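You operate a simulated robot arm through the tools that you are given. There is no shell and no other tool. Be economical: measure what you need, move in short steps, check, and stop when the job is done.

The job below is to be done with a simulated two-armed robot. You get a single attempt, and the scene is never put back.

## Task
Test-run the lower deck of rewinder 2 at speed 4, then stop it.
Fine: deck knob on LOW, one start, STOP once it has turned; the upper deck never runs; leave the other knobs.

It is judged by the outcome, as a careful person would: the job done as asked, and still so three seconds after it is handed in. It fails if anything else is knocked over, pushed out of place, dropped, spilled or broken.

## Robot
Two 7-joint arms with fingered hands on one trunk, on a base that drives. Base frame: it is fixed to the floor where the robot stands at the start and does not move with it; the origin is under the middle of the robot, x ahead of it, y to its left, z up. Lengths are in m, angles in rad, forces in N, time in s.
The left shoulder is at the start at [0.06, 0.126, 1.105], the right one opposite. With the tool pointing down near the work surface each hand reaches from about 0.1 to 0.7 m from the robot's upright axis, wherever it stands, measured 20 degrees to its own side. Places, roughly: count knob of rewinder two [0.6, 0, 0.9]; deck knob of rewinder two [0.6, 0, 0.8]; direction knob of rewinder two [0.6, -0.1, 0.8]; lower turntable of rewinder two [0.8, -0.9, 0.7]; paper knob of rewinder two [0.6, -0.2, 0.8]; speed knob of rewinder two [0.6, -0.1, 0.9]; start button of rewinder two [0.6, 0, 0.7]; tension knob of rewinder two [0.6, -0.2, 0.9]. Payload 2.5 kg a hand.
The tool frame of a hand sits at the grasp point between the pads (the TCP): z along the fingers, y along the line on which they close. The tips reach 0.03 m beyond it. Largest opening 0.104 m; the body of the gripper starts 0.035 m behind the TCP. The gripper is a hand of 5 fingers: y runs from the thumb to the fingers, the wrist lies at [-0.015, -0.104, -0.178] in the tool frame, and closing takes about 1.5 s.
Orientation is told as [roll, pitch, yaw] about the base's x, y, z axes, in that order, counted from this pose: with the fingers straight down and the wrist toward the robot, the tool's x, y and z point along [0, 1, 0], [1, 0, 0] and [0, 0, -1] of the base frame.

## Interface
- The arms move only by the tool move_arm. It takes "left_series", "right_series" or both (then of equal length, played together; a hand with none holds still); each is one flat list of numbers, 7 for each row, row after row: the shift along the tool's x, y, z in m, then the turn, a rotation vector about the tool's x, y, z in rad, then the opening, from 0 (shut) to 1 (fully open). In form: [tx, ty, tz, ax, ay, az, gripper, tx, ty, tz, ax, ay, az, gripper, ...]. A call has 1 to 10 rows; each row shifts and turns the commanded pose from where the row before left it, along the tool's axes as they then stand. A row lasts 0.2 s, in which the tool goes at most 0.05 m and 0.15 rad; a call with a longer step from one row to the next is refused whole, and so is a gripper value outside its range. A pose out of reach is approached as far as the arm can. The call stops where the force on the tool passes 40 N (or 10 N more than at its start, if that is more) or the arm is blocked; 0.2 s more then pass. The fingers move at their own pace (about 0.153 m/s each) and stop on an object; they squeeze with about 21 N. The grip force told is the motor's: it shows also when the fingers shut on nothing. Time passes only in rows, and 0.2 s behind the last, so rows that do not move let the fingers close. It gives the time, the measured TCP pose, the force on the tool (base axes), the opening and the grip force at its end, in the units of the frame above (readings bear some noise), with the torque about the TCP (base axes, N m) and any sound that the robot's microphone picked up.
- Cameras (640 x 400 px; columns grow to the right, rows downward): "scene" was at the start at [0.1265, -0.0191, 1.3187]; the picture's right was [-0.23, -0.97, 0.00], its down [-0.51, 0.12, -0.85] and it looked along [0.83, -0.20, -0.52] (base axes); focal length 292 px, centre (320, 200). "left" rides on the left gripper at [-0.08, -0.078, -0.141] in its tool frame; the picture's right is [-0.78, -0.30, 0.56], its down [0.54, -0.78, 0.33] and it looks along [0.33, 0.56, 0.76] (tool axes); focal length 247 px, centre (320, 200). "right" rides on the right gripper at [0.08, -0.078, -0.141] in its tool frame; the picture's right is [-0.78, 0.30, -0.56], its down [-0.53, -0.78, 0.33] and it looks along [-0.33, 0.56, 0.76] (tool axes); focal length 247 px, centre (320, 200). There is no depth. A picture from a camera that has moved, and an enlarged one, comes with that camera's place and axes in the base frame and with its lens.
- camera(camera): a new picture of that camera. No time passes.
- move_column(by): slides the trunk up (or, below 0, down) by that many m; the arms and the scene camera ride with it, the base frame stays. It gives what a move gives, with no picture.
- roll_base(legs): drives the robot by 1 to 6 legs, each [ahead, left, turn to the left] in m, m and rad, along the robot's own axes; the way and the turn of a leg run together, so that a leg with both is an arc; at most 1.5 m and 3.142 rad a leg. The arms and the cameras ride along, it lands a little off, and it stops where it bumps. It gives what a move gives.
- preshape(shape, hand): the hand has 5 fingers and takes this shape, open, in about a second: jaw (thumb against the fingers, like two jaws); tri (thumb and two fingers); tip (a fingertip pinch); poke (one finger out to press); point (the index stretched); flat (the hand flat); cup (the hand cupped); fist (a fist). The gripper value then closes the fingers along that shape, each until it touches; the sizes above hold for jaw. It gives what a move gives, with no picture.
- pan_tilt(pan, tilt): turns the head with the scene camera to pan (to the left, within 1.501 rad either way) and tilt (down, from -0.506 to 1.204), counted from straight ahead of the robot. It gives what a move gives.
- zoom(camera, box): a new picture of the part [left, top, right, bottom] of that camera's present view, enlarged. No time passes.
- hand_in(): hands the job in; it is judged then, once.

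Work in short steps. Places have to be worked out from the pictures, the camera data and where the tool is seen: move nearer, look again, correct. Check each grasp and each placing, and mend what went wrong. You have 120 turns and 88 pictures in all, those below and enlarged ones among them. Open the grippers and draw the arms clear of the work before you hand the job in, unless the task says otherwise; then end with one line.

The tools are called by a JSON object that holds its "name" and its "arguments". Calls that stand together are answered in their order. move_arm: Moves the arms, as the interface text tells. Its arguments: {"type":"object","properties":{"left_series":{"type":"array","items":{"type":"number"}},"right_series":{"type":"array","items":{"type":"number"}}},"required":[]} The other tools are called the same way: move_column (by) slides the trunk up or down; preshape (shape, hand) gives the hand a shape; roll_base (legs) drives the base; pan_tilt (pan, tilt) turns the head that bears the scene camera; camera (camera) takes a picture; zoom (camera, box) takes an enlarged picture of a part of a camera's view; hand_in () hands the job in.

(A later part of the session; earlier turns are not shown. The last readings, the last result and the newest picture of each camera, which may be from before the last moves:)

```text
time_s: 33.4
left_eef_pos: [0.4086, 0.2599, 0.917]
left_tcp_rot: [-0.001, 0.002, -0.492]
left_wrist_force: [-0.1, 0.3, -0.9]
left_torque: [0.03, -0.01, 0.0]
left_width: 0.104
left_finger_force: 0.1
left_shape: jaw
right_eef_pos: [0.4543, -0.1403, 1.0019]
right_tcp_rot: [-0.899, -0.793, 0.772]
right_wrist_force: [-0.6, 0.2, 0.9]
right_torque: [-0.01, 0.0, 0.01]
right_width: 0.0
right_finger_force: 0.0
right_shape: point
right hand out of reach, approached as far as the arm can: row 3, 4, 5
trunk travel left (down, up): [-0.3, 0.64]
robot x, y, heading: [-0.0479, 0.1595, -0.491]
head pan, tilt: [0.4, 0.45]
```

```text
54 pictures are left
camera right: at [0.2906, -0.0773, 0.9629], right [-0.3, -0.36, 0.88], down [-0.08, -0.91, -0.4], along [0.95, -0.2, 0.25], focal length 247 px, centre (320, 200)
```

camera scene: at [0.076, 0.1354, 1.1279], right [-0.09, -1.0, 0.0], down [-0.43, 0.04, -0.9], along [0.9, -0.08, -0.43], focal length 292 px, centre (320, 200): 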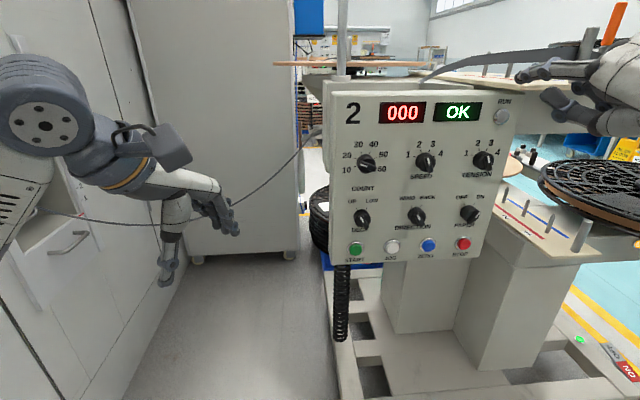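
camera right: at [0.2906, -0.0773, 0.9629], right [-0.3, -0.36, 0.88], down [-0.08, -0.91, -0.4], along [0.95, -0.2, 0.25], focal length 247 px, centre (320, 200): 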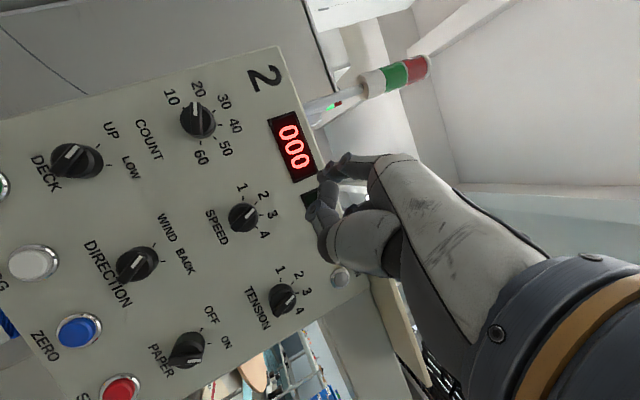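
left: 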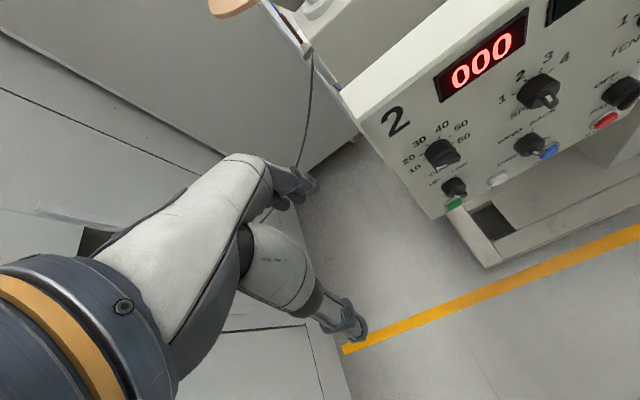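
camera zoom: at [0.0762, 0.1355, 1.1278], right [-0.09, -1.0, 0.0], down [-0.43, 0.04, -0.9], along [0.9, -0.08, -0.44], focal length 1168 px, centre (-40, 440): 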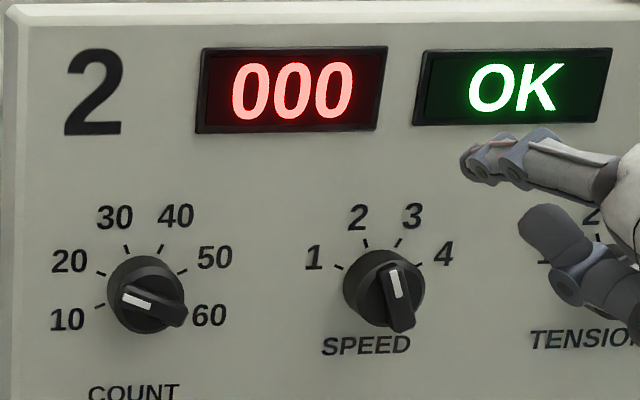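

The arm prefers working about 0.17 m above the shoulder, so I'll lower the trunk with the tip well off the panel. Then I'll raise the hand to the knob height.

{"name": "move_column", "arguments": {"by": -0.15}}

{"name": "move_arm", "arguments": {"right_series": [-0.0137, 0.018, -0.0105, 0, 0, 0, 0, -0.0137, 0.018, -0.0105, 0, 0, 0, 0, -0.0137, 0.018, -0.0105, 0, 0, 0, 0]}}

{"name": "camera", "arguments": {"camera": "scene"}}

```text
time_s: 35.2
left_eef_pos: [0.4085, 0.2582, 0.7684]
left_tcp_rot: [0.001, 0.003, -0.49]
left_wrist_force: [-0.3, -0.1, -0.3]
left_torque: [0.02, -0.05, 0.03]
left_width: 0.1037
left_finger_force: 0.0
left_shape: jaw
right_eef_pos: [0.4549, -0.141, 0.8506]
right_tcp_rot: [-0.898, -0.792, 0.774]
right_wrist_force: [-0.8, -0.8, -0.1]
right_torque: [-0.02, 0.06, -0.03]
right_width: 0.0
right_finger_force: 0.2
right_shape: point
trunk travel left (down, up): [-0.15, 0.79]
robot x, y, heading: [-0.0458, 0.1613, -0.488]
head pan, tilt: [0.4, 0.45]
```

```text
time_s: 36.0
left_eef_pos: [0.4085, 0.2605, 0.7685]
left_tcp_rot: [0.0, 0.001, -0.49]
left_wrist_force: [0.0, -0.4, -0.5]
left_torque: [0.03, -0.01, 0.0]
left_width: 0.1037
left_finger_force: 0.1
left_shape: jaw
right_eef_pos: [0.4561, -0.1412, 0.9255]
right_tcp_rot: [-0.896, -0.792, 0.775]
right_wrist_force: [1.1, 0.4, 0.5]
right_torque: [0.01, -0.04, -0.01]
right_width: 0.0
right_finger_force: 0.0
right_shape: point
trunk travel left (down, up): [-0.15, 0.79]
robot x, y, heading: [-0.0476, 0.1628, -0.489]
head pan, tilt: [0.4, 0.45]
```

```text
53 pictures are left
camera scene: at [0.076, 0.1354, 0.9778], right [-0.09, -1.0, 0.0], down [-0.43, 0.04, -0.9], along [0.9, -0.08, -0.44], focal length 292 px, centre (320, 200)
```

scene: 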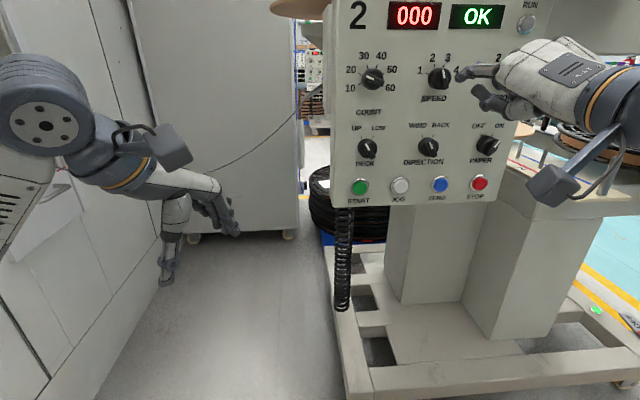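

The fingertip is at about (0.5165, -0.105, 0.953) and matches the image. Next I'll move it to just in front of the knob, left of the pointer.

{"name": "move_arm", "arguments": {"right_series": [0.0006, 0.0171, 0.0239, 0, 0, 0, 0, 0.0005, 0.0171, 0.0239, 0, 0, 0, 0]}}

{"name": "zoom", "arguments": {"camera": "scene", "box": [390, 40, 518, 120]}}

{"name": "zoom", "arguments": {"camera": "right", "box": [220, 100, 380, 200]}}

```text
time_s: 36.6
left_eef_pos: [0.4091, 0.2601, 0.7679]
left_tcp_rot: [0.0, 0.003, -0.491]
left_wrist_force: [0.9, 0.4, 0.2]
left_torque: [-0.03, 0.01, 0.01]
left_width: 0.1037
left_finger_force: 0.2
left_shape: jaw
right_eef_pos: [0.4805, -0.1412, 0.9236]
right_tcp_rot: [-0.899, -0.794, 0.775]
right_wrist_force: [0.1, 0.2, 0.1]
right_torque: [0.02, 0.01, -0.01]
right_width: 0.0
right_finger_force: 0.2
right_shape: point
right hand out of reach, approached as far as the arm can: row 1, 2
trunk travel left (down, up): [-0.15, 0.79]
robot x, y, heading: [-0.0485, 0.1617, -0.493]
head pan, tilt: [0.4, 0.45]
```

```text
5.00 times, centred on (454, 80) of scene
camera zoom: at [0.0759, 0.1355, 0.9779], right [-0.09, -1.0, 0.0], down [-0.43, 0.04, -0.9], along [0.9, -0.08, -0.44], focal length 1460 px, centre (-350, 800)
```

zoom: 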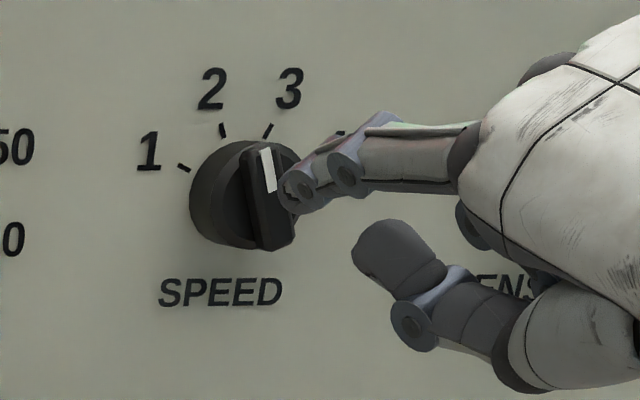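

```text
4.00 times, centred on (300, 150) of right
camera zoom: at [0.3166, -0.0769, 0.8863], right [-0.3, -0.37, 0.88], down [-0.08, -0.91, -0.41], along [0.95, -0.2, 0.25], focal length 988 px, centre (400, 400)
```

zoom: 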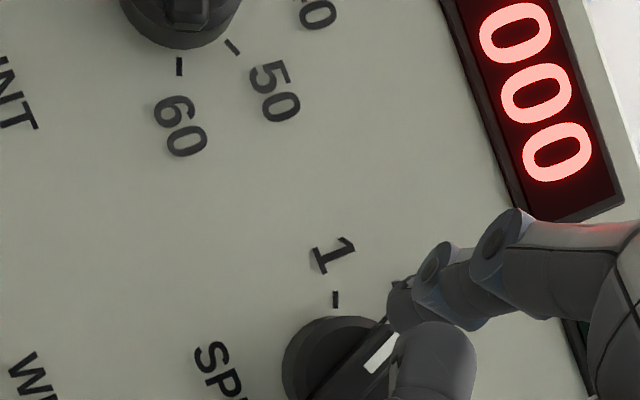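

Forward reach is at its limit, so I'll pull the arm back and drive the base forward about 7 cm.

{"name": "move_arm", "arguments": {"right_series": [0.0016, -0.02, -0.0346, 0, 0, 0, 0, 0.0016, -0.02, -0.0346, 0, 0, 0, 0]}}

{"name": "roll_base", "arguments": {"legs": [[0.062, 0.033, 0]]}}

{"name": "zoom", "arguments": {"camera": "scene", "box": [360, 20, 520, 120]}}

```text
time_s: 37.2
left_eef_pos: [0.4088, 0.2589, 0.7681]
left_tcp_rot: [0.0, 0.001, -0.489]
left_wrist_force: [0.1, 0.4, -0.7]
left_torque: [0.01, 0.01, 0.04]
left_width: 0.1035
left_finger_force: 0.1
left_shape: jaw
right_eef_pos: [0.4004, -0.1401, 0.9232]
right_tcp_rot: [-0.896, -0.794, 0.773]
right_wrist_force: [-0.3, 0.2, -0.8]
right_torque: [0.0, -0.03, -0.01]
right_width: 0.0001
right_finger_force: 0.2
right_shape: point
trunk travel left (down, up): [-0.15, 0.79]
robot x, y, heading: [-0.052, 0.1579, -0.491]
head pan, tilt: [0.4, 0.45]
```

```text
time_s: 38.2
left_eef_pos: [0.4802, 0.2589, 0.7681]
left_tcp_rot: [-0.001, 0.0, -0.494]
left_wrist_force: [0.3, -0.2, -0.1]
left_torque: [0.0, 0.02, 0.02]
left_width: 0.1035
left_finger_force: 0.2
left_shape: jaw
right_eef_pos: [0.4709, -0.1405, 0.9246]
right_tcp_rot: [-0.897, -0.793, 0.773]
right_wrist_force: [-0.2, 0.5, -0.3]
right_torque: [0.02, 0.01, -0.01]
right_width: 0.0
right_finger_force: 0.1
right_shape: point
trunk travel left (down, up): [-0.15, 0.79]
robot x, y, heading: [0.0228, 0.1593, -0.492]
head pan, tilt: [0.4, 0.45]
```

```text
4.00 times, centred on (440, 70) of scene
camera zoom: at [0.1462, 0.1352, 0.9778], right [-0.09, -1.0, 0.0], down [-0.43, 0.04, -0.9], along [0.9, -0.08, -0.44], focal length 1168 px, centre (-160, 720)
```

zoom: 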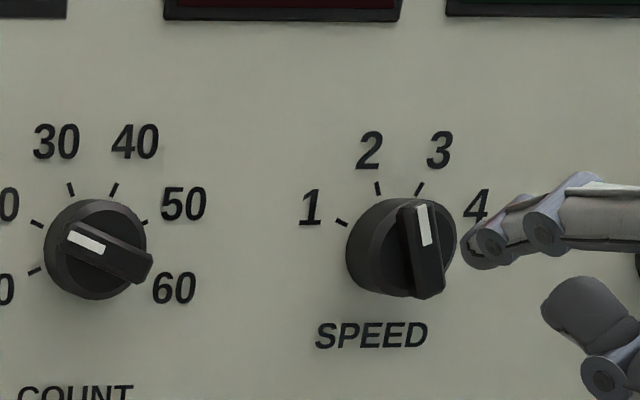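

The base is positioned and the tip is at about (0.531, -0.104, 0.952). I'll advance it beside the pointer, on its left.

{"name": "move_arm", "arguments": {"right_series": [0.0002, 0.0146, 0.0217, 0, 0, 0, 0, 0.0002, 0.0146, 0.0217, 0, 0, 0, 0]}}

{"name": "zoom", "arguments": {"camera": "scene", "box": [390, 30, 518, 110]}}

{"name": "zoom", "arguments": {"camera": "right", "box": [220, 100, 380, 200]}}

```text
time_s: 38.8
left_eef_pos: [0.4788, 0.2584, 0.7677]
left_tcp_rot: [0.001, 0.003, -0.493]
left_wrist_force: [-0.6, 0.0, 0.3]
left_torque: [0.0, 0.0, -0.02]
left_width: 0.1036
left_finger_force: 0.0
left_shape: jaw
right_eef_pos: [0.5245, -0.1362, 0.926]
right_tcp_rot: [-0.9, -0.79, 0.772]
right_wrist_force: [0.8, -0.3, -0.5]
right_torque: [-0.04, 0.01, -0.03]
right_width: 0.0
right_finger_force: 0.0
right_shape: point
trunk travel left (down, up): [-0.15, 0.79]
robot x, y, heading: [0.0152, 0.1619, -0.494]
head pan, tilt: [0.4, 0.45]
```

```text
5.00 times, centred on (454, 70) of scene
camera zoom: at [0.1462, 0.1351, 0.9778], right [-0.09, -1.0, 0.0], down [-0.43, 0.04, -0.9], along [0.9, -0.08, -0.44], focal length 1460 px, centre (-350, 850)
```

zoom: 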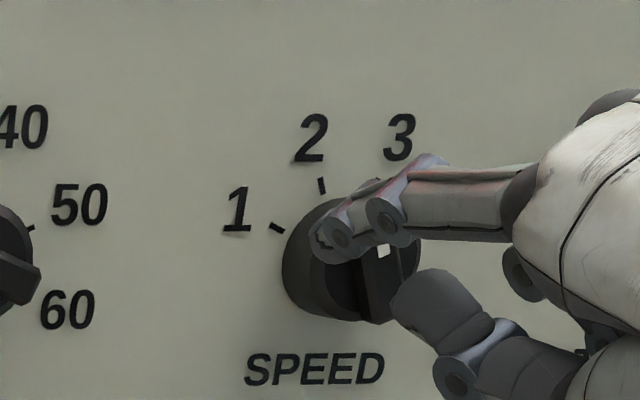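

```text
4.00 times, centred on (300, 150) of right
camera zoom: at [0.3594, -0.0732, 0.8882], right [-0.3, -0.36, 0.88], down [-0.08, -0.91, -0.41], along [0.95, -0.2, 0.25], focal length 988 px, centre (400, 400)
```

zoom: 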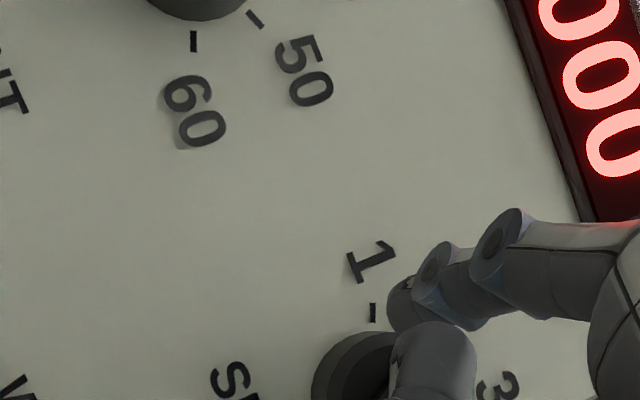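

The tip is just left of the pointer and at its depth. I'll go 1 cm deeper to overlap the bar and check the force.

{"name": "move_arm", "arguments": {"right_series": [-0.0004, 0.005, 0.0087, 0, 0, 0, 0]}}

```text
time_s: 39.2
left_eef_pos: [0.4797, 0.2593, 0.7692]
left_tcp_rot: [-0.001, 0.002, -0.49]
left_wrist_force: [-0.6, 0.5, -0.2]
left_torque: [0.01, -0.02, -0.04]
left_width: 0.1036
left_finger_force: 0.1
left_shape: jaw
right_eef_pos: [0.5333, -0.1369, 0.9262]
right_tcp_rot: [-0.898, -0.795, 0.772]
right_wrist_force: [-0.9, 0.0, 0.3]
right_torque: [0.0, 0.02, 0.01]
right_width: 0.0
right_finger_force: 0.0
right_shape: point
trunk travel left (down, up): [-0.15, 0.79]
robot x, y, heading: [0.0179, 0.1644, -0.49]
head pan, tilt: [0.4, 0.45]
```

No contact at x≈0.594. Now I'll sweep the pointer clockwise along its arc, first to about +40°.

{"name": "move_arm", "arguments": {"right_series": [-0.0101, -0.0019, 0.0005, 0, 0, 0, 0, -0.0062, -0.0001, -0.0002, 0, 0, 0, 0, -0.0059, -0.0019, 0.0008, 0, 0, 0, 0]}}

{"name": "zoom", "arguments": {"camera": "scene", "box": [390, 30, 518, 110]}}

```text
time_s: 40.0
left_eef_pos: [0.4789, 0.2591, 0.7687]
left_tcp_rot: [0.001, 0.002, -0.49]
left_wrist_force: [-0.1, -0.5, 0.8]
left_torque: [-0.04, 0.0, 0.0]
left_width: 0.1037
left_finger_force: 0.0
left_shape: jaw
right_eef_pos: [0.5346, -0.1572, 0.934]
right_tcp_rot: [-0.898, -0.792, 0.775]
right_wrist_force: [0.2, 1.8, 0.6]
right_torque: [-0.08, 0.06, 0.12]
right_width: 0.0001
right_finger_force: 0.2
right_shape: point
trunk travel left (down, up): [-0.15, 0.79]
robot x, y, heading: [0.0224, 0.1641, -0.494]
head pan, tilt: [0.4, 0.45]
```

```text
5.00 times, centred on (454, 70) of scene
camera zoom: at [0.1463, 0.1354, 0.9779], right [-0.09, -1.0, 0.0], down [-0.43, 0.04, -0.9], along [0.9, -0.08, -0.44], focal length 1460 px, centre (-350, 850)
```

zoom: 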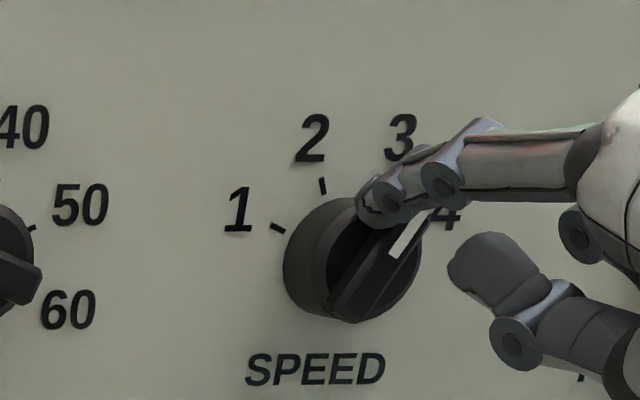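

The pointer turned to about +30°. I'll continue along the arc toward 4.

{"name": "move_arm", "arguments": {"right_series": [-0.0048, -0.0035, 0.0018, 0, 0, 0, 0, -0.0028, -0.0043, 0.0023, 0, 0, 0, 0, -0.0014, -0.0045, 0.0025, 0, 0, 0, 0]}}

{"name": "zoom", "arguments": {"camera": "scene", "box": [390, 30, 518, 110]}}

```text
time_s: 40.8
left_eef_pos: [0.4798, 0.2588, 0.7686]
left_tcp_rot: [-0.001, 0.0, -0.491]
left_wrist_force: [0.8, 0.4, 0.0]
left_torque: [0.03, 0.01, 0.01]
left_width: 0.1039
left_finger_force: 0.2
left_shape: jaw
right_eef_pos: [0.533, -0.1725, 0.9289]
right_tcp_rot: [-0.9, -0.794, 0.774]
right_wrist_force: [-1.1, 2.9, 2.8]
right_torque: [0.0, -0.11, 0.19]
right_width: 0.0001
right_finger_force: 0.2
right_shape: point
trunk travel left (down, up): [-0.15, 0.79]
robot x, y, heading: [0.0205, 0.1603, -0.492]
head pan, tilt: [0.4, 0.45]
```

```text
5.00 times, centred on (454, 70) of scene
camera zoom: at [0.1461, 0.1356, 0.9779], right [-0.09, -1.0, 0.0], down [-0.43, 0.04, -0.9], along [0.9, -0.08, -0.43], focal length 1460 px, centre (-350, 850)
```

zoom: 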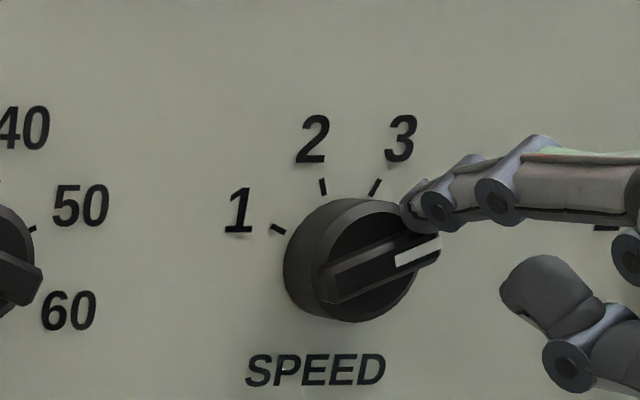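

The pointer looks close to 4. I'll lift away, retract, and inspect it.

{"name": "move_arm", "arguments": {"right_series": [-0.004, 0.006, -0.003, 0, 0, 0, 0, 0.001, -0.0125, -0.0216, 0, 0, 0, 0, 0.001, -0.0125, -0.0216, 0, 0, 0, 0]}}

{"name": "zoom", "arguments": {"camera": "right", "box": [150, 160, 310, 260]}}

{"name": "zoom", "arguments": {"camera": "scene", "box": [390, 30, 518, 110]}}

```text
time_s: 41.6
left_eef_pos: [0.4799, 0.2594, 0.7684]
left_tcp_rot: [0.0, 0.001, -0.493]
left_wrist_force: [-0.1, 0.0, -0.1]
left_torque: [0.01, -0.02, -0.01]
left_width: 0.1038
left_finger_force: 0.0
left_shape: jaw
right_eef_pos: [0.4828, -0.1724, 0.9351]
right_tcp_rot: [-0.898, -0.793, 0.771]
right_wrist_force: [0.3, 0.0, -0.6]
right_torque: [-0.02, -0.01, 0.0]
right_width: 0.0
right_finger_force: 0.0
right_shape: point
trunk travel left (down, up): [-0.15, 0.79]
robot x, y, heading: [0.0214, 0.1612, -0.494]
head pan, tilt: [0.4, 0.45]
```

```text
4.00 times, centred on (230, 210) of right
camera zoom: at [0.3189, -0.1078, 0.8975], right [-0.3, -0.36, 0.88], down [-0.08, -0.91, -0.41], along [0.95, -0.2, 0.25], focal length 988 px, centre (680, 160)
```

zoom: 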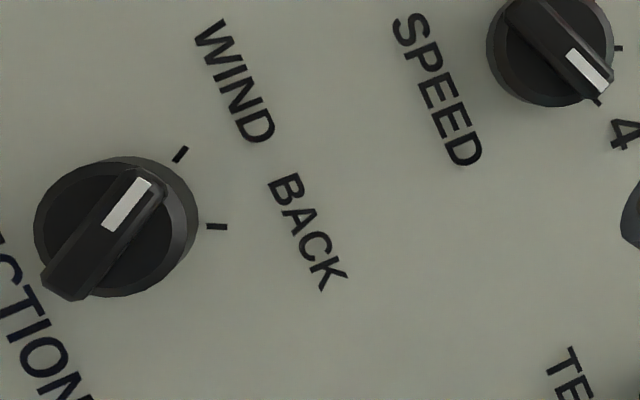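

```text
5.00 times, centred on (454, 70) of scene
camera zoom: at [0.1464, 0.1352, 0.9778], right [-0.09, -1.0, 0.0], down [-0.43, 0.04, -0.9], along [0.9, -0.08, -0.44], focal length 1460 px, centre (-350, 850)
```

zoom: 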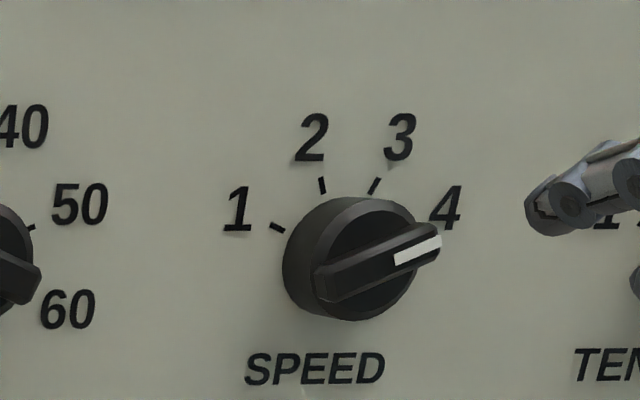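

The pointer lines up with tick 4, so speed is set. Now the deck knob, centred at about (y -0.0005, z 0.825): I'll shift the base left about 0.155 m and lower the trunk 0.135 m.

{"name": "roll_base", "arguments": {"legs": [[-0.073, 0.137, 0]]}}

{"name": "move_column", "arguments": {"by": -0.135}}

{"name": "pan_tilt", "arguments": {"pan": 0.2, "tilt": 0.3}}

{"name": "camera", "arguments": {"camera": "scene"}}

```text
time_s: 43.1
left_eef_pos: [0.4793, 0.407, 0.7685]
left_tcp_rot: [0.003, 0.003, -0.494]
left_wrist_force: [0.8, 0.1, -0.9]
left_torque: [0.0, 0.01, -0.03]
left_width: 0.1039
left_finger_force: 0.1
left_shape: jaw
right_eef_pos: [0.4819, -0.023, 0.9342]
right_tcp_rot: [-0.893, -0.796, 0.768]
right_wrist_force: [0.2, -0.2, 0.3]
right_torque: [0.0, -0.06, -0.01]
right_width: 0.0
right_finger_force: 0.1
right_shape: point
trunk travel left (down, up): [-0.15, 0.79]
robot x, y, heading: [0.023, 0.3098, -0.495]
head pan, tilt: [0.4, 0.45]
stopped in leg 1: the robot was blocked; the commanded pose is now the measured one
```

```text
time_s: 44.7
left_eef_pos: [0.4796, 0.4081, 0.6327]
left_tcp_rot: [0.004, 0.002, -0.495]
left_wrist_force: [-0.1, -0.8, 0.2]
left_torque: [0.0, 0.03, 0.01]
left_width: 0.1036
left_finger_force: 0.1
left_shape: jaw
right_eef_pos: [0.4819, -0.0226, 0.7966]
right_tcp_rot: [-0.891, -0.798, 0.767]
right_wrist_force: [1.5, 0.1, 0.2]
right_torque: [-0.01, 0.01, -0.02]
right_width: 0.0
right_finger_force: 0.0
right_shape: point
trunk travel left (down, up): [-0.015, 0.925]
robot x, y, heading: [0.0232, 0.3145, -0.493]
head pan, tilt: [0.4, 0.45]
```

```text
time_s: 45.5
left_eef_pos: [0.4794, 0.4082, 0.6339]
left_tcp_rot: [0.004, 0.003, -0.493]
left_wrist_force: [-0.9, 0.0, 0.6]
left_torque: [-0.03, -0.03, 0.0]
left_width: 0.1037
left_finger_force: 0.1
left_shape: jaw
right_eef_pos: [0.4828, -0.0223, 0.7977]
right_tcp_rot: [-0.893, -0.797, 0.767]
right_wrist_force: [0.2, 1.1, 0.0]
right_torque: [0.0, 0.01, 0.02]
right_width: 0.0
right_finger_force: 0.0
right_shape: point
trunk travel left (down, up): [-0.015, 0.925]
robot x, y, heading: [0.0202, 0.3113, -0.495]
head pan, tilt: [0.201, 0.3]
```

```text
43 pictures are left
camera scene: at [0.144, 0.266, 0.8561], right [-0.29, -0.96, 0.0], down [-0.28, 0.09, -0.95], along [0.91, -0.27, -0.3], focal length 292 px, centre (320, 200)
```

scene: 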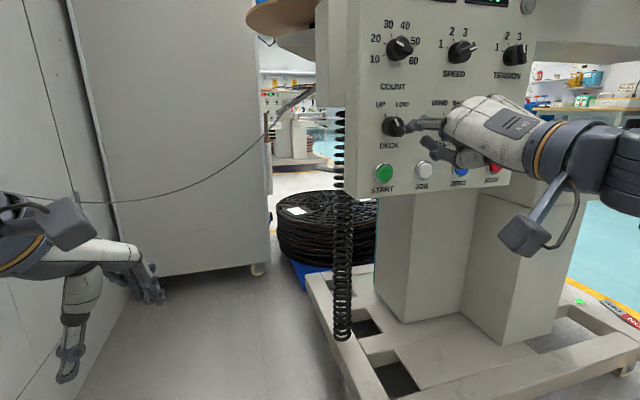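

The base was blocked at the end of its move, so something on the left is close. I'll ease it back 1.5 cm to relieve any contact and look left.

{"name": "roll_base", "arguments": {"legs": [[0.007, -0.013, 0]]}}

{"name": "pan_tilt", "arguments": {"pan": 1.2, "tilt": 0.5}}

{"name": "camera", "arguments": {"camera": "scene"}}

```text
time_s: 46.2
left_eef_pos: [0.4798, 0.3958, 0.634]
left_tcp_rot: [0.002, 0.002, -0.493]
left_wrist_force: [0.4, -0.5, 0.0]
left_torque: [-0.01, 0.02, -0.01]
left_width: 0.104
left_finger_force: 0.0
left_shape: jaw
right_eef_pos: [0.4835, -0.0333, 0.8]
right_tcp_rot: [-0.899, -0.791, 0.772]
right_wrist_force: [0.3, -0.4, 0.7]
right_torque: [0.02, -0.01, 0.01]
right_width: 0.0001
right_finger_force: 0.1
right_shape: point
trunk travel left (down, up): [-0.015, 0.925]
robot x, y, heading: [0.0194, 0.2975, -0.49]
head pan, tilt: [0.201, 0.3]
```

```text
time_s: 47.5
left_eef_pos: [0.4797, 0.3957, 0.6335]
left_tcp_rot: [-0.001, 0.0, -0.494]
left_wrist_force: [0.1, 0.5, 0.2]
left_torque: [-0.02, 0.04, 0.0]
left_width: 0.1035
left_finger_force: 0.1
left_shape: jaw
right_eef_pos: [0.4836, -0.0345, 0.8002]
right_tcp_rot: [-0.898, -0.792, 0.772]
right_wrist_force: [-0.2, 0.4, 0.3]
right_torque: [0.0, 0.02, 0.0]
right_width: 0.0
right_finger_force: 0.0
right_shape: point
trunk travel left (down, up): [-0.015, 0.925]
robot x, y, heading: [0.0192, 0.3009, -0.492]
head pan, tilt: [1.201, 0.499]
```

```text
42 pictures are left
camera scene: at [0.124, 0.3406, 0.8384], right [0.65, -0.76, 0.0], down [-0.36, -0.31, -0.88], along [0.67, 0.57, -0.48], focal length 292 px, centre (320, 200)
```

scene: 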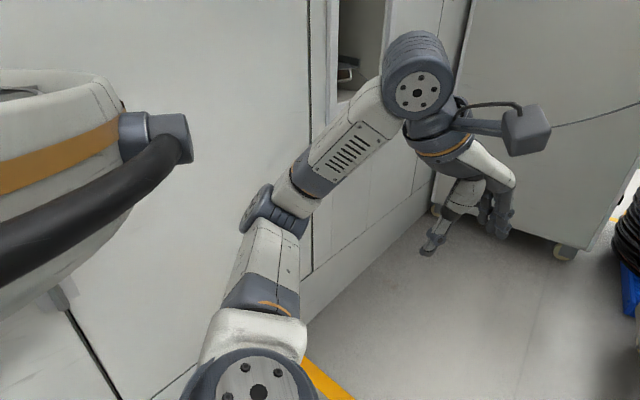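

Clear now: the left elbow had been near the cabinet. I'll look at the deck knob and move the tip left of its pointer.

{"name": "pan_tilt", "arguments": {"pan": 0.3, "tilt": 0.3}}

{"name": "move_arm", "arguments": {"right_series": [0.0184, 0.0108, -0.0054, 0, 0, 0, 0, -0.0003, 0.009, 0.0173, 0, 0, 0, 0]}}

{"name": "zoom", "arguments": {"camera": "scene", "box": [320, 80, 480, 180]}}

{"name": "zoom", "arguments": {"camera": "right", "box": [220, 100, 380, 200]}}

```text
time_s: 48.7
left_eef_pos: [0.4807, 0.3958, 0.6329]
left_tcp_rot: [0.0, 0.003, -0.495]
left_wrist_force: [0.3, 0.4, 0.3]
left_torque: [0.0, 0.02, -0.01]
left_width: 0.1037
left_finger_force: 0.0
left_shape: jaw
right_eef_pos: [0.4835, -0.035, 0.8005]
right_tcp_rot: [-0.898, -0.794, 0.772]
right_wrist_force: [0.0, -0.5, 0.6]
right_torque: [0.0, -0.04, -0.01]
right_width: 0.0002
right_finger_force: 0.1
right_shape: point
trunk travel left (down, up): [-0.015, 0.925]
robot x, y, heading: [0.0194, 0.2979, -0.491]
head pan, tilt: [0.3, 0.3]
```

```text
time_s: 49.3
left_eef_pos: [0.4791, 0.3973, 0.6336]
left_tcp_rot: [0.001, 0.0, -0.495]
left_wrist_force: [-0.7, -0.2, -0.7]
left_torque: [-0.02, 0.01, 0.02]
left_width: 0.1039
left_finger_force: 0.0
left_shape: jaw
right_eef_pos: [0.5036, -0.0109, 0.7992]
right_tcp_rot: [-0.899, -0.794, 0.774]
right_wrist_force: [-0.5, -0.9, -0.6]
right_torque: [-0.03, -0.02, -0.01]
right_width: 0.0001
right_finger_force: 0.1
right_shape: point
trunk travel left (down, up): [-0.015, 0.925]
robot x, y, heading: [0.0203, 0.2979, -0.494]
head pan, tilt: [0.3, 0.3]
```

```text
4.00 times, centred on (400, 130) of scene
camera zoom: at [0.1464, 0.2636, 0.8568], right [-0.19, -0.98, 0.0], down [-0.29, 0.06, -0.96], along [0.94, -0.18, -0.3], focal length 1168 px, centre (0, 480)
```

zoom: 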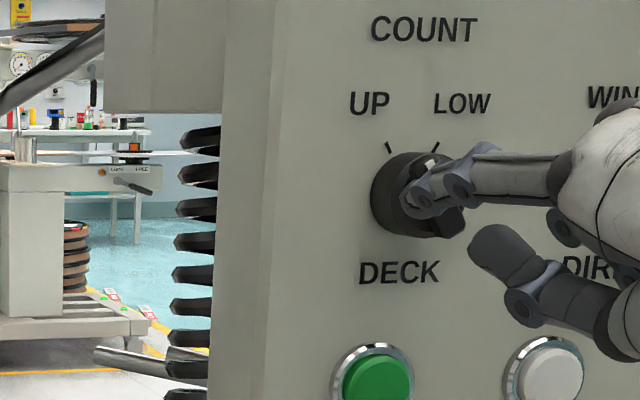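

```text
4.00 times, centred on (300, 150) of right
camera zoom: at [0.339, 0.0518, 0.762], right [-0.3, -0.36, 0.88], down [-0.08, -0.91, -0.41], along [0.95, -0.2, 0.25], focal length 988 px, centre (400, 400)
```

zoom: 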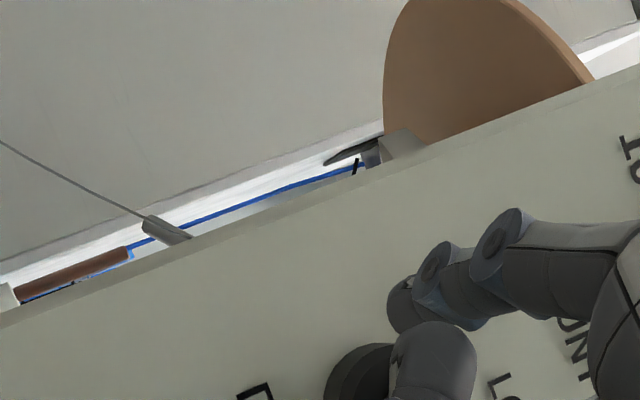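

The tip is at about (0.564, 0.025, 0.827), left of the deck pointer. I'll insert it to bar depth and sweep clockwise, checking partway.

{"name": "move_arm", "arguments": {"right_series": [-0.0012, 0.015, 0.026, 0, 0, 0, 0, -0.0097, 0, -0.0004, 0, 0, 0, 0, -0.0097, 0, -0.0004, 0, 0, 0, 0, -0.0062, -0.0001, -0.0002, 0, 0, 0, 0]}}

{"name": "zoom", "arguments": {"camera": "scene", "box": [340, 80, 500, 180]}}

```text
time_s: 50.3
left_eef_pos: [0.4805, 0.3964, 0.6328]
left_tcp_rot: [-0.002, 0.002, -0.494]
left_wrist_force: [-0.3, -0.4, -0.2]
left_torque: [0.02, -0.01, 0.02]
left_width: 0.1037
left_finger_force: 0.0
left_shape: jaw
right_eef_pos: [0.5326, -0.0332, 0.813]
right_tcp_rot: [-0.896, -0.794, 0.772]
right_wrist_force: [-0.6, 1.2, -1.0]
right_torque: [-0.11, 0.09, 0.14]
right_width: 0.0
right_finger_force: 0.0
right_shape: point
trunk travel left (down, up): [-0.015, 0.925]
robot x, y, heading: [0.0165, 0.2999, -0.493]
head pan, tilt: [0.3, 0.3]
```

```text
4.00 times, centred on (420, 130) of scene
camera zoom: at [0.1465, 0.2637, 0.8568], right [-0.19, -0.98, 0.0], down [-0.29, 0.06, -0.96], along [0.94, -0.18, -0.3], focal length 1168 px, centre (-80, 480)
```

zoom: 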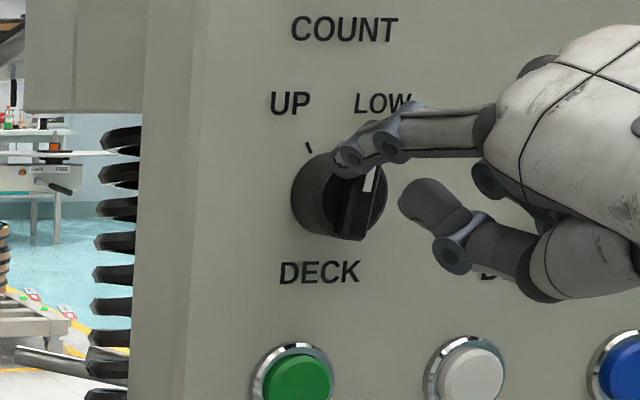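

The pointer is now past vertical. Continuing toward LOW.

{"name": "move_arm", "arguments": {"right_series": [-0.004, -0.001, 0.0004, 0, 0, 0, 0, -0.004, -0.001, 0.0004, 0, 0, 0, 0]}}

{"name": "zoom", "arguments": {"camera": "scene", "box": [340, 80, 500, 180]}}

```text
time_s: 50.9
left_eef_pos: [0.4788, 0.3958, 0.6332]
left_tcp_rot: [0.0, 0.0, -0.495]
left_wrist_force: [0.4, 0.7, -0.4]
left_torque: [0.01, 0.0, 0.01]
left_width: 0.1039
left_finger_force: 0.0
left_shape: jaw
right_eef_pos: [0.5339, -0.0415, 0.8169]
right_tcp_rot: [-0.897, -0.795, 0.773]
right_wrist_force: [0.0, 1.9, -1.0]
right_torque: [-0.07, -0.03, 0.17]
right_width: 0.0001
right_finger_force: 0.0
right_shape: point
trunk travel left (down, up): [-0.015, 0.925]
robot x, y, heading: [0.0234, 0.2951, -0.493]
head pan, tilt: [0.3, 0.3]
```

```text
4.00 times, centred on (420, 130) of scene
camera zoom: at [0.1464, 0.2637, 0.8568], right [-0.19, -0.98, 0.0], down [-0.29, 0.06, -0.96], along [0.94, -0.18, -0.3], focal length 1168 px, centre (-80, 480)
```

zoom: 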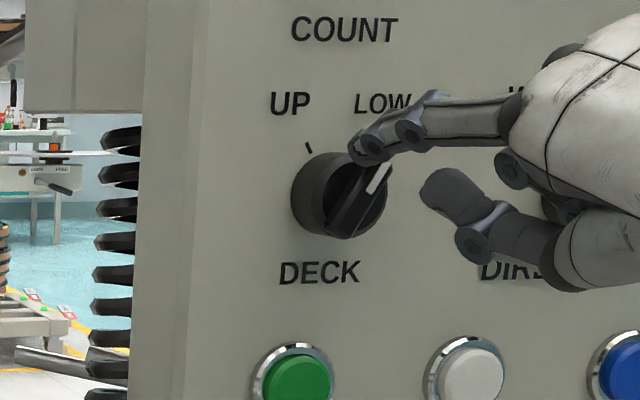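

It appears near LOW. I'll lift off, back out, and inspect it.

{"name": "move_arm", "arguments": {"right_series": [-0.004, 0.006, -0.003, 0, 0, 0, 0, 0.001, -0.0125, -0.0216, 0, 0, 0, 0, 0.001, -0.0125, -0.0216, 0, 0, 0, 0, -0.022, -0.012, 0.006, 0, 0, 0, 0]}}

{"name": "zoom", "arguments": {"camera": "scene", "box": [340, 80, 468, 160]}}

{"name": "camera", "arguments": {"camera": "right"}}

```text
time_s: 51.9
left_eef_pos: [0.4788, 0.3963, 0.6324]
left_tcp_rot: [-0.001, 0.0, -0.493]
left_wrist_force: [-0.9, -1.2, 1.3]
left_torque: [0.01, 0.01, 0.03]
left_width: 0.1041
left_finger_force: 0.0
left_shape: jaw
right_eef_pos: [0.4847, -0.0668, 0.8247]
right_tcp_rot: [-0.897, -0.792, 0.771]
right_wrist_force: [0.3, -0.3, -0.8]
right_torque: [0.0, -0.02, 0.01]
right_width: 0.0
right_finger_force: 0.1
right_shape: point
trunk travel left (down, up): [-0.015, 0.925]
robot x, y, heading: [0.0214, 0.2993, -0.491]
head pan, tilt: [0.3, 0.3]
```

```text
5.00 times, centred on (404, 120) of scene
camera zoom: at [0.1465, 0.2636, 0.8568], right [-0.19, -0.98, 0.0], down [-0.29, 0.06, -0.96], along [0.94, -0.18, -0.3], focal length 1460 px, centre (-100, 600)
```

zoom: 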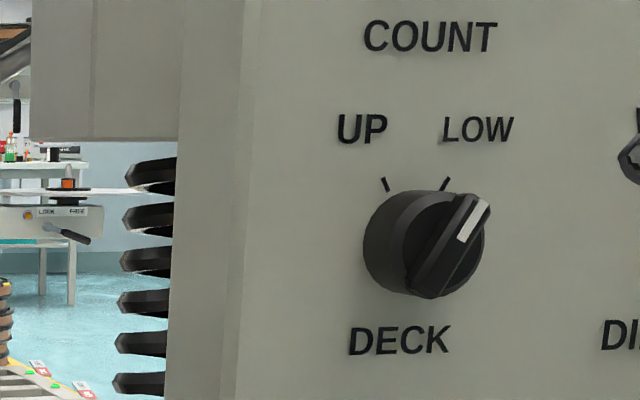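

```text
36 pictures are left
camera right: at [0.3195, -0.0023, 0.7877], right [-0.3, -0.36, 0.88], down [-0.09, -0.91, -0.41], along [0.95, -0.2, 0.25], focal length 247 px, centre (320, 200)
```

right: 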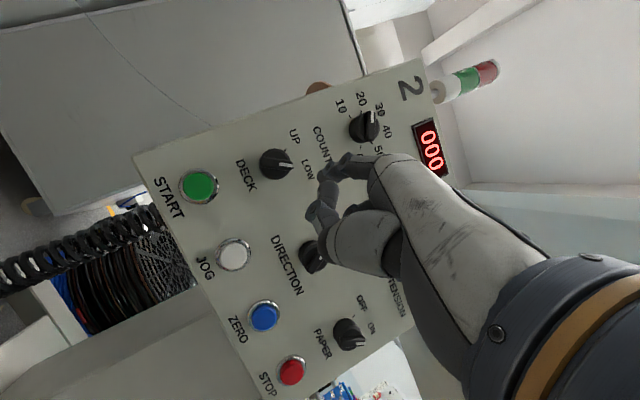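

Deck is on LOW. Next I'll take the finger to the START button at about (0.606, 0.005, 0.749), pitching it down slightly so the lower height is reachable.

{"name": "move_column", "arguments": {"by": -0.014}}

{"name": "move_arm", "arguments": {"right_series": [0, 0, 0, 0.125, 0.074, -0.037, 0, 0, 0, 0, 0.125, 0.074, -0.037, 0, 0.031, -0.0065, 0.0189, 0, 0, 0, 0, 0.031, -0.0065, 0.0189, 0, 0, 0, 0]}}

{"name": "camera", "arguments": {"camera": "scene"}}

{"name": "camera", "arguments": {"camera": "right"}}

```text
time_s: 52.5
left_eef_pos: [0.4795, 0.3964, 0.6185]
left_tcp_rot: [-0.001, 0.002, -0.494]
left_wrist_force: [-0.6, -0.9, 0.0]
left_torque: [-0.02, -0.01, -0.05]
left_width: 0.1038
left_finger_force: 0.1
left_shape: jaw
right_eef_pos: [0.4834, -0.0672, 0.811]
right_tcp_rot: [-0.898, -0.793, 0.771]
right_wrist_force: [0.4, 0.2, 0.7]
right_torque: [0.0, -0.03, 0.0]
right_width: 0.0
right_finger_force: 0.0
right_shape: point
trunk travel left (down, up): [-0.001, 0.939]
robot x, y, heading: [0.0224, 0.3008, -0.492]
head pan, tilt: [0.3, 0.3]
```

```text
time_s: 53.5
left_eef_pos: [0.4806, 0.3955, 0.6201]
left_tcp_rot: [0.002, 0.002, -0.495]
left_wrist_force: [0.4, 0.4, -0.2]
left_torque: [-0.02, 0.04, 0.02]
left_width: 0.1041
left_finger_force: 0.1
left_shape: jaw
right_eef_pos: [0.4581, -0.0274, 0.7381]
right_tcp_rot: [-0.712, -0.628, 0.672]
right_wrist_force: [-0.5, -0.4, -0.1]
right_torque: [0.04, -0.04, -0.02]
right_width: 0.0
right_finger_force: 0.1
right_shape: point
right hand out of reach, approached as far as the arm can: row 1, 2
trunk travel left (down, up): [-0.001, 0.939]
robot x, y, heading: [0.0235, 0.2965, -0.489]
head pan, tilt: [0.3, 0.3]
```

```text
35 pictures are left
camera scene: at [0.1464, 0.2636, 0.8428], right [-0.19, -0.98, 0.0], down [-0.29, 0.06, -0.96], along [0.94, -0.18, -0.3], focal length 292 px, centre (320, 200)
```

scene: 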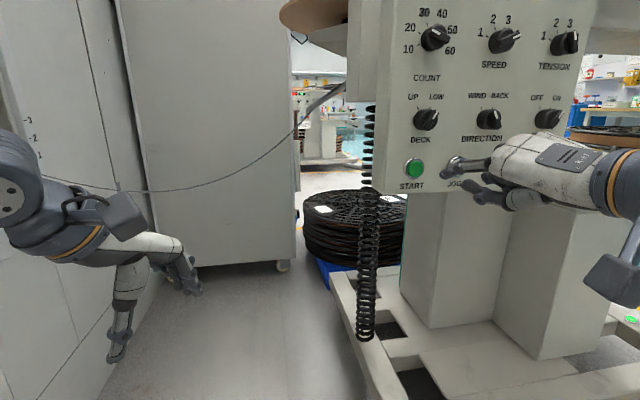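

```text
34 pictures are left
camera right: at [0.2881, 0.0333, 0.7357], right [-0.1, -0.37, 0.93], down [-0.15, -0.91, -0.38], along [0.98, -0.18, 0.04], focal length 247 px, centre (320, 200)
```

right: 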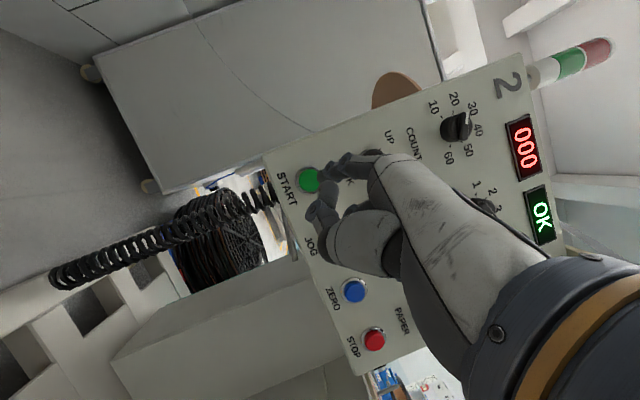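

{"name": "zoom", "arguments": {"camera": "scene", "box": [380, 120, 508, 200]}}

{"name": "zoom", "arguments": {"camera": "right", "box": [260, 130, 420, 230]}}

```text
5.00 times, centred on (444, 160) of scene
camera zoom: at [0.1464, 0.2636, 0.8428], right [-0.19, -0.98, 0.0], down [-0.29, 0.06, -0.96], along [0.94, -0.18, -0.3], focal length 1460 px, centre (-300, 400)
```

zoom: 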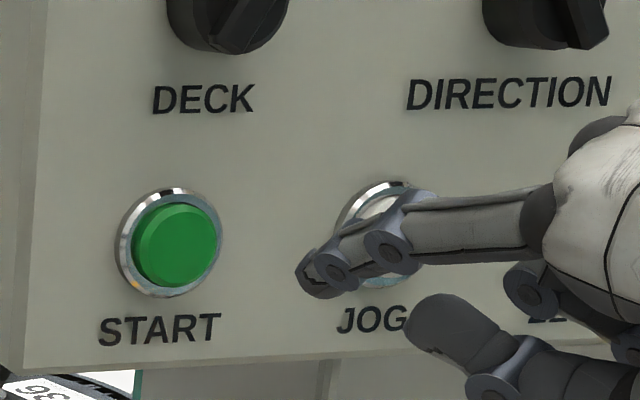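

```text
4.00 times, centred on (340, 180) of right
camera zoom: at [0.2881, 0.0333, 0.7357], right [-0.1, -0.37, 0.93], down [-0.15, -0.91, -0.38], along [0.98, -0.18, 0.04], focal length 988 px, centre (240, 280)
```

zoom: 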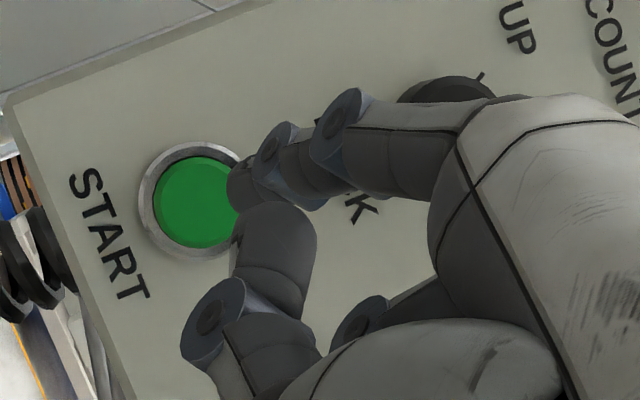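

The tip is at (0.522, 0.011, 0.750), and the START centre at about (0.606, 0.007, 0.744). I'll pull the arm back a little for slack and drive the base forward.

{"name": "move_arm", "arguments": {"right_series": [0.005, -0.019, -0.0226, 0, 0, 0, 0]}}

{"name": "roll_base", "arguments": {"legs": [[0.073, 0.038, 0]]}}

{"name": "zoom", "arguments": {"camera": "scene", "box": [380, 120, 540, 220]}}

```text
time_s: 53.9
left_eef_pos: [0.4807, 0.3971, 0.6186]
left_tcp_rot: [0.0, 0.002, -0.493]
left_wrist_force: [-0.4, 0.6, 0.2]
left_torque: [-0.01, 0.0, 0.0]
left_width: 0.1038
left_finger_force: 0.0
left_shape: jaw
right_eef_pos: [0.4274, -0.0263, 0.7371]
right_tcp_rot: [-0.712, -0.63, 0.674]
right_wrist_force: [-0.2, 0.1, -0.7]
right_torque: [-0.01, -0.04, 0.02]
right_width: 0.0001
right_finger_force: 0.1
right_shape: point
trunk travel left (down, up): [-0.001, 0.939]
robot x, y, heading: [0.021, 0.2935, -0.493]
head pan, tilt: [0.3, 0.3]
```

```text
time_s: 55.0
left_eef_pos: [0.5619, 0.3947, 0.6202]
left_tcp_rot: [0.0, 0.002, -0.496]
left_wrist_force: [-0.2, 0.6, -0.1]
left_torque: [0.0, 0.02, 0.02]
left_width: 0.104
left_finger_force: 0.2
left_shape: jaw
right_eef_pos: [0.5075, -0.0275, 0.7385]
right_tcp_rot: [-0.712, -0.631, 0.671]
right_wrist_force: [-0.6, 0.2, 0.2]
right_torque: [-0.03, -0.01, -0.01]
right_width: 0.0001
right_finger_force: 0.0
right_shape: point
trunk travel left (down, up): [-0.001, 0.939]
robot x, y, heading: [0.1035, 0.2971, -0.495]
head pan, tilt: [0.3, 0.3]
```

```text
4.00 times, centred on (460, 170) of scene
camera zoom: at [0.2281, 0.2624, 0.8428], right [-0.19, -0.98, 0.0], down [-0.29, 0.06, -0.96], along [0.94, -0.18, -0.3], focal length 1168 px, centre (-240, 320)
```

zoom: 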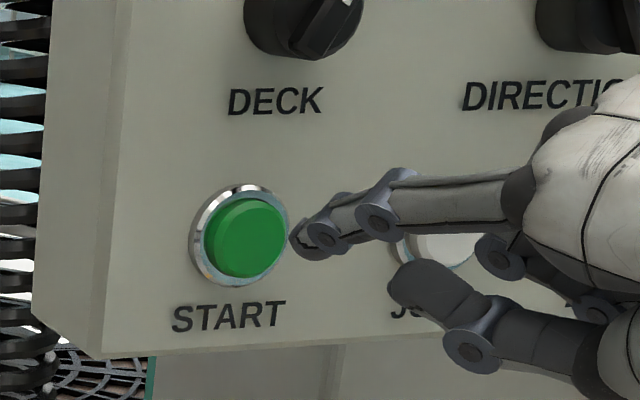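

The tip is about 3.5 cm in front of START and centred. I'll advance onto it and press gently.

{"name": "move_arm", "arguments": {"right_series": [-0.003, 0.0093, 0.018, 0, 0, 0, 0, -0.002, 0.0076, 0.0091, 0, 0, 0, 0]}}

{"name": "zoom", "arguments": {"camera": "scene", "box": [380, 120, 540, 220]}}

```text
time_s: 55.6
left_eef_pos: [0.5612, 0.394, 0.6183]
left_tcp_rot: [-0.001, 0.0, -0.493]
left_wrist_force: [-0.5, -0.1, 0.8]
left_torque: [-0.02, 0.0, -0.03]
left_width: 0.1038
left_finger_force: 0.1
left_shape: jaw
right_eef_pos: [0.5415, -0.0307, 0.7338]
right_tcp_rot: [-0.711, -0.63, 0.671]
right_wrist_force: [-0.5, -0.6, 0.0]
right_torque: [0.0, -0.03, -0.01]
right_width: 0.0
right_finger_force: 0.0
right_shape: point
trunk travel left (down, up): [-0.001, 0.939]
robot x, y, heading: [0.0971, 0.2999, -0.493]
head pan, tilt: [0.3, 0.3]
```

```text
4.00 times, centred on (460, 170) of scene
camera zoom: at [0.2281, 0.2624, 0.8428], right [-0.19, -0.98, 0.0], down [-0.29, 0.06, -0.96], along [0.94, -0.18, -0.3], focal length 1168 px, centre (-240, 320)
```

zoom: 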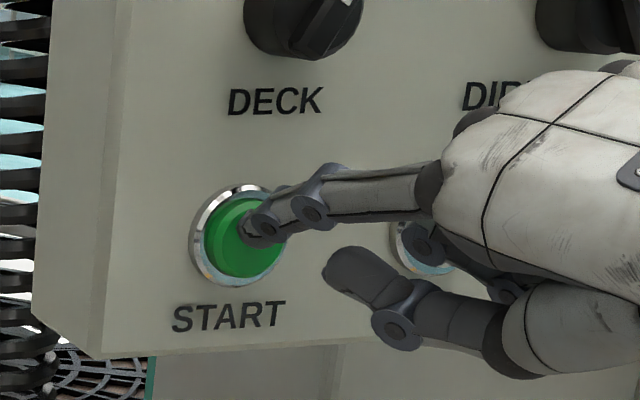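

The tip is centred and about to touch. Pressing forward in small steps.

{"name": "move_arm", "arguments": {"right_series": [-0.001, 0.0038, 0.0045, 0, 0, 0, 0, -0.001, 0.0038, 0.0045, 0, 0, 0, 0]}}

{"name": "camera", "arguments": {"camera": "scene"}}

```text
time_s: 56.2
left_eef_pos: [0.5607, 0.3942, 0.621]
left_tcp_rot: [0.002, -0.001, -0.493]
left_wrist_force: [-0.2, 0.3, 1.1]
left_torque: [-0.01, 0.01, 0.01]
left_width: 0.1037
left_finger_force: 0.1
left_shape: jaw
right_eef_pos: [0.5504, -0.0293, 0.7363]
right_tcp_rot: [-0.715, -0.634, 0.677]
right_wrist_force: [-25.9, 0.7, 7.4]
right_torque: [0.26, -0.87, 0.98]
right_width: 0.0959
right_finger_force: 0.1
right_shape: point
trunk travel left (down, up): [-0.001, 0.939]
robot x, y, heading: [0.1033, 0.2984, -0.497]
head pan, tilt: [0.3, 0.3]
heard: click
```

```text
29 pictures are left
camera scene: at [0.2263, 0.2625, 0.8433], right [-0.19, -0.98, 0.0], down [-0.29, 0.06, -0.96], along [0.94, -0.18, -0.29], focal length 292 px, centre (320, 200)
```

scene: 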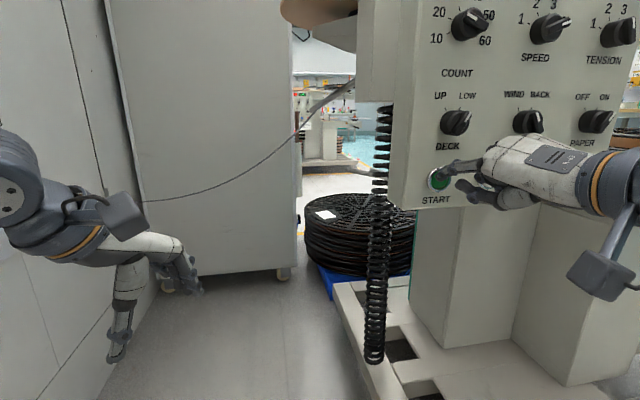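

A click with 26 N on the tool, so START is pressed. I'll retract, slide the base right toward STOP, and watch the machine.

{"name": "move_arm", "arguments": {"right_series": [0.0034, -0.0127, -0.0151, 0, 0, 0, 0, 0.005, -0.019, -0.0226, 0, 0, 0, 0]}}

{"name": "roll_base", "arguments": {"legs": [[0.11, -0.226, 0]]}}

{"name": "pan_tilt", "arguments": {"pan": 0.2, "tilt": 0.0}}

{"name": "camera", "arguments": {"camera": "scene"}}

{"name": "camera", "arguments": {"camera": "right"}}

```text
time_s: 56.8
left_eef_pos: [0.5625, 0.3948, 0.6194]
left_tcp_rot: [0.001, -0.001, -0.493]
left_wrist_force: [-0.2, -0.3, 0.8]
left_torque: [0.0, -0.01, -0.03]
left_width: 0.1036
left_finger_force: 0.0
left_shape: jaw
right_eef_pos: [0.5029, -0.0302, 0.7322]
right_tcp_rot: [-0.711, -0.627, 0.671]
right_wrist_force: [-0.7, -0.2, 0.1]
right_torque: [-0.02, -0.01, -0.01]
right_width: 0.0959
right_finger_force: 0.0
right_shape: point
trunk travel left (down, up): [-0.001, 0.939]
robot x, y, heading: [0.0995, 0.2974, -0.495]
head pan, tilt: [0.3, 0.3]
```

```text
time_s: 58.6
left_eef_pos: [0.55, 0.1456, 0.6187]
left_tcp_rot: [0.0, -0.001, -0.494]
left_wrist_force: [0.8, -0.8, -0.4]
left_torque: [-0.04, -0.01, -0.01]
left_width: 0.1037
left_finger_force: 0.1
left_shape: jaw
right_eef_pos: [0.4917, -0.2783, 0.7338]
right_tcp_rot: [-0.71, -0.629, 0.674]
right_wrist_force: [0.0, 0.1, 0.5]
right_torque: [0.01, 0.0, 0.0]
right_width: 0.096
right_finger_force: 0.1
right_shape: point
trunk travel left (down, up): [-0.001, 0.939]
robot x, y, heading: [0.0929, 0.0484, -0.495]
head pan, tilt: [0.3, 0.3]
```

```text
time_s: 59.4
left_eef_pos: [0.5503, 0.1461, 0.6183]
left_tcp_rot: [0.0, -0.001, -0.492]
left_wrist_force: [0.1, -0.4, 0.1]
left_torque: [0.01, 0.01, 0.01]
left_width: 0.1038
left_finger_force: 0.1
left_shape: jaw
right_eef_pos: [0.491, -0.2789, 0.7332]
right_tcp_rot: [-0.712, -0.63, 0.673]
right_wrist_force: [-0.1, -0.5, -0.1]
right_torque: [0.0, 0.01, 0.0]
right_width: 0.0962
right_finger_force: 0.1
right_shape: point
trunk travel left (down, up): [-0.001, 0.939]
robot x, y, heading: [0.0915, 0.0474, -0.489]
head pan, tilt: [0.201, 0.0]
```

```text
28 pictures are left
camera scene: at [0.2111, 0.0054, 0.8704], right [-0.29, -0.96, 0.0], down [0.0, 0.0, -1.0], along [0.96, -0.29, 0.0], focal length 292 px, centre (320, 200)
```

scene: 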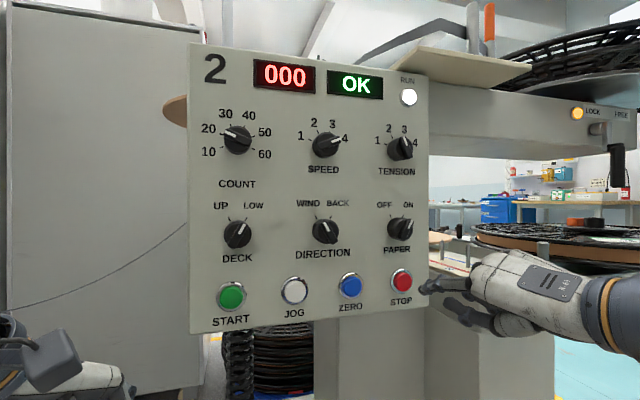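

```text
27 pictures are left
camera right: at [0.3217, -0.2184, 0.7314], right [-0.1, -0.37, 0.92], down [-0.15, -0.91, -0.38], along [0.98, -0.17, 0.04], focal length 247 px, centre (320, 200)
```

right: 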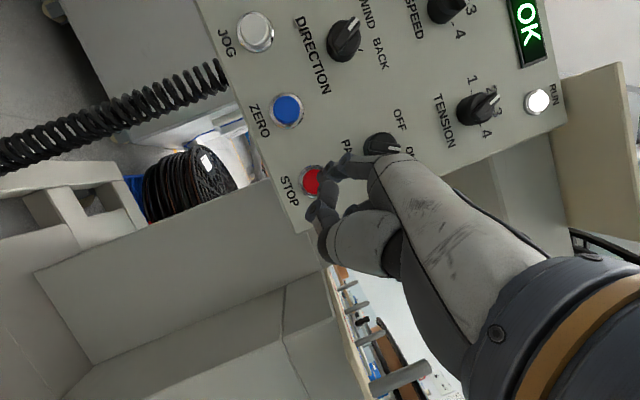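

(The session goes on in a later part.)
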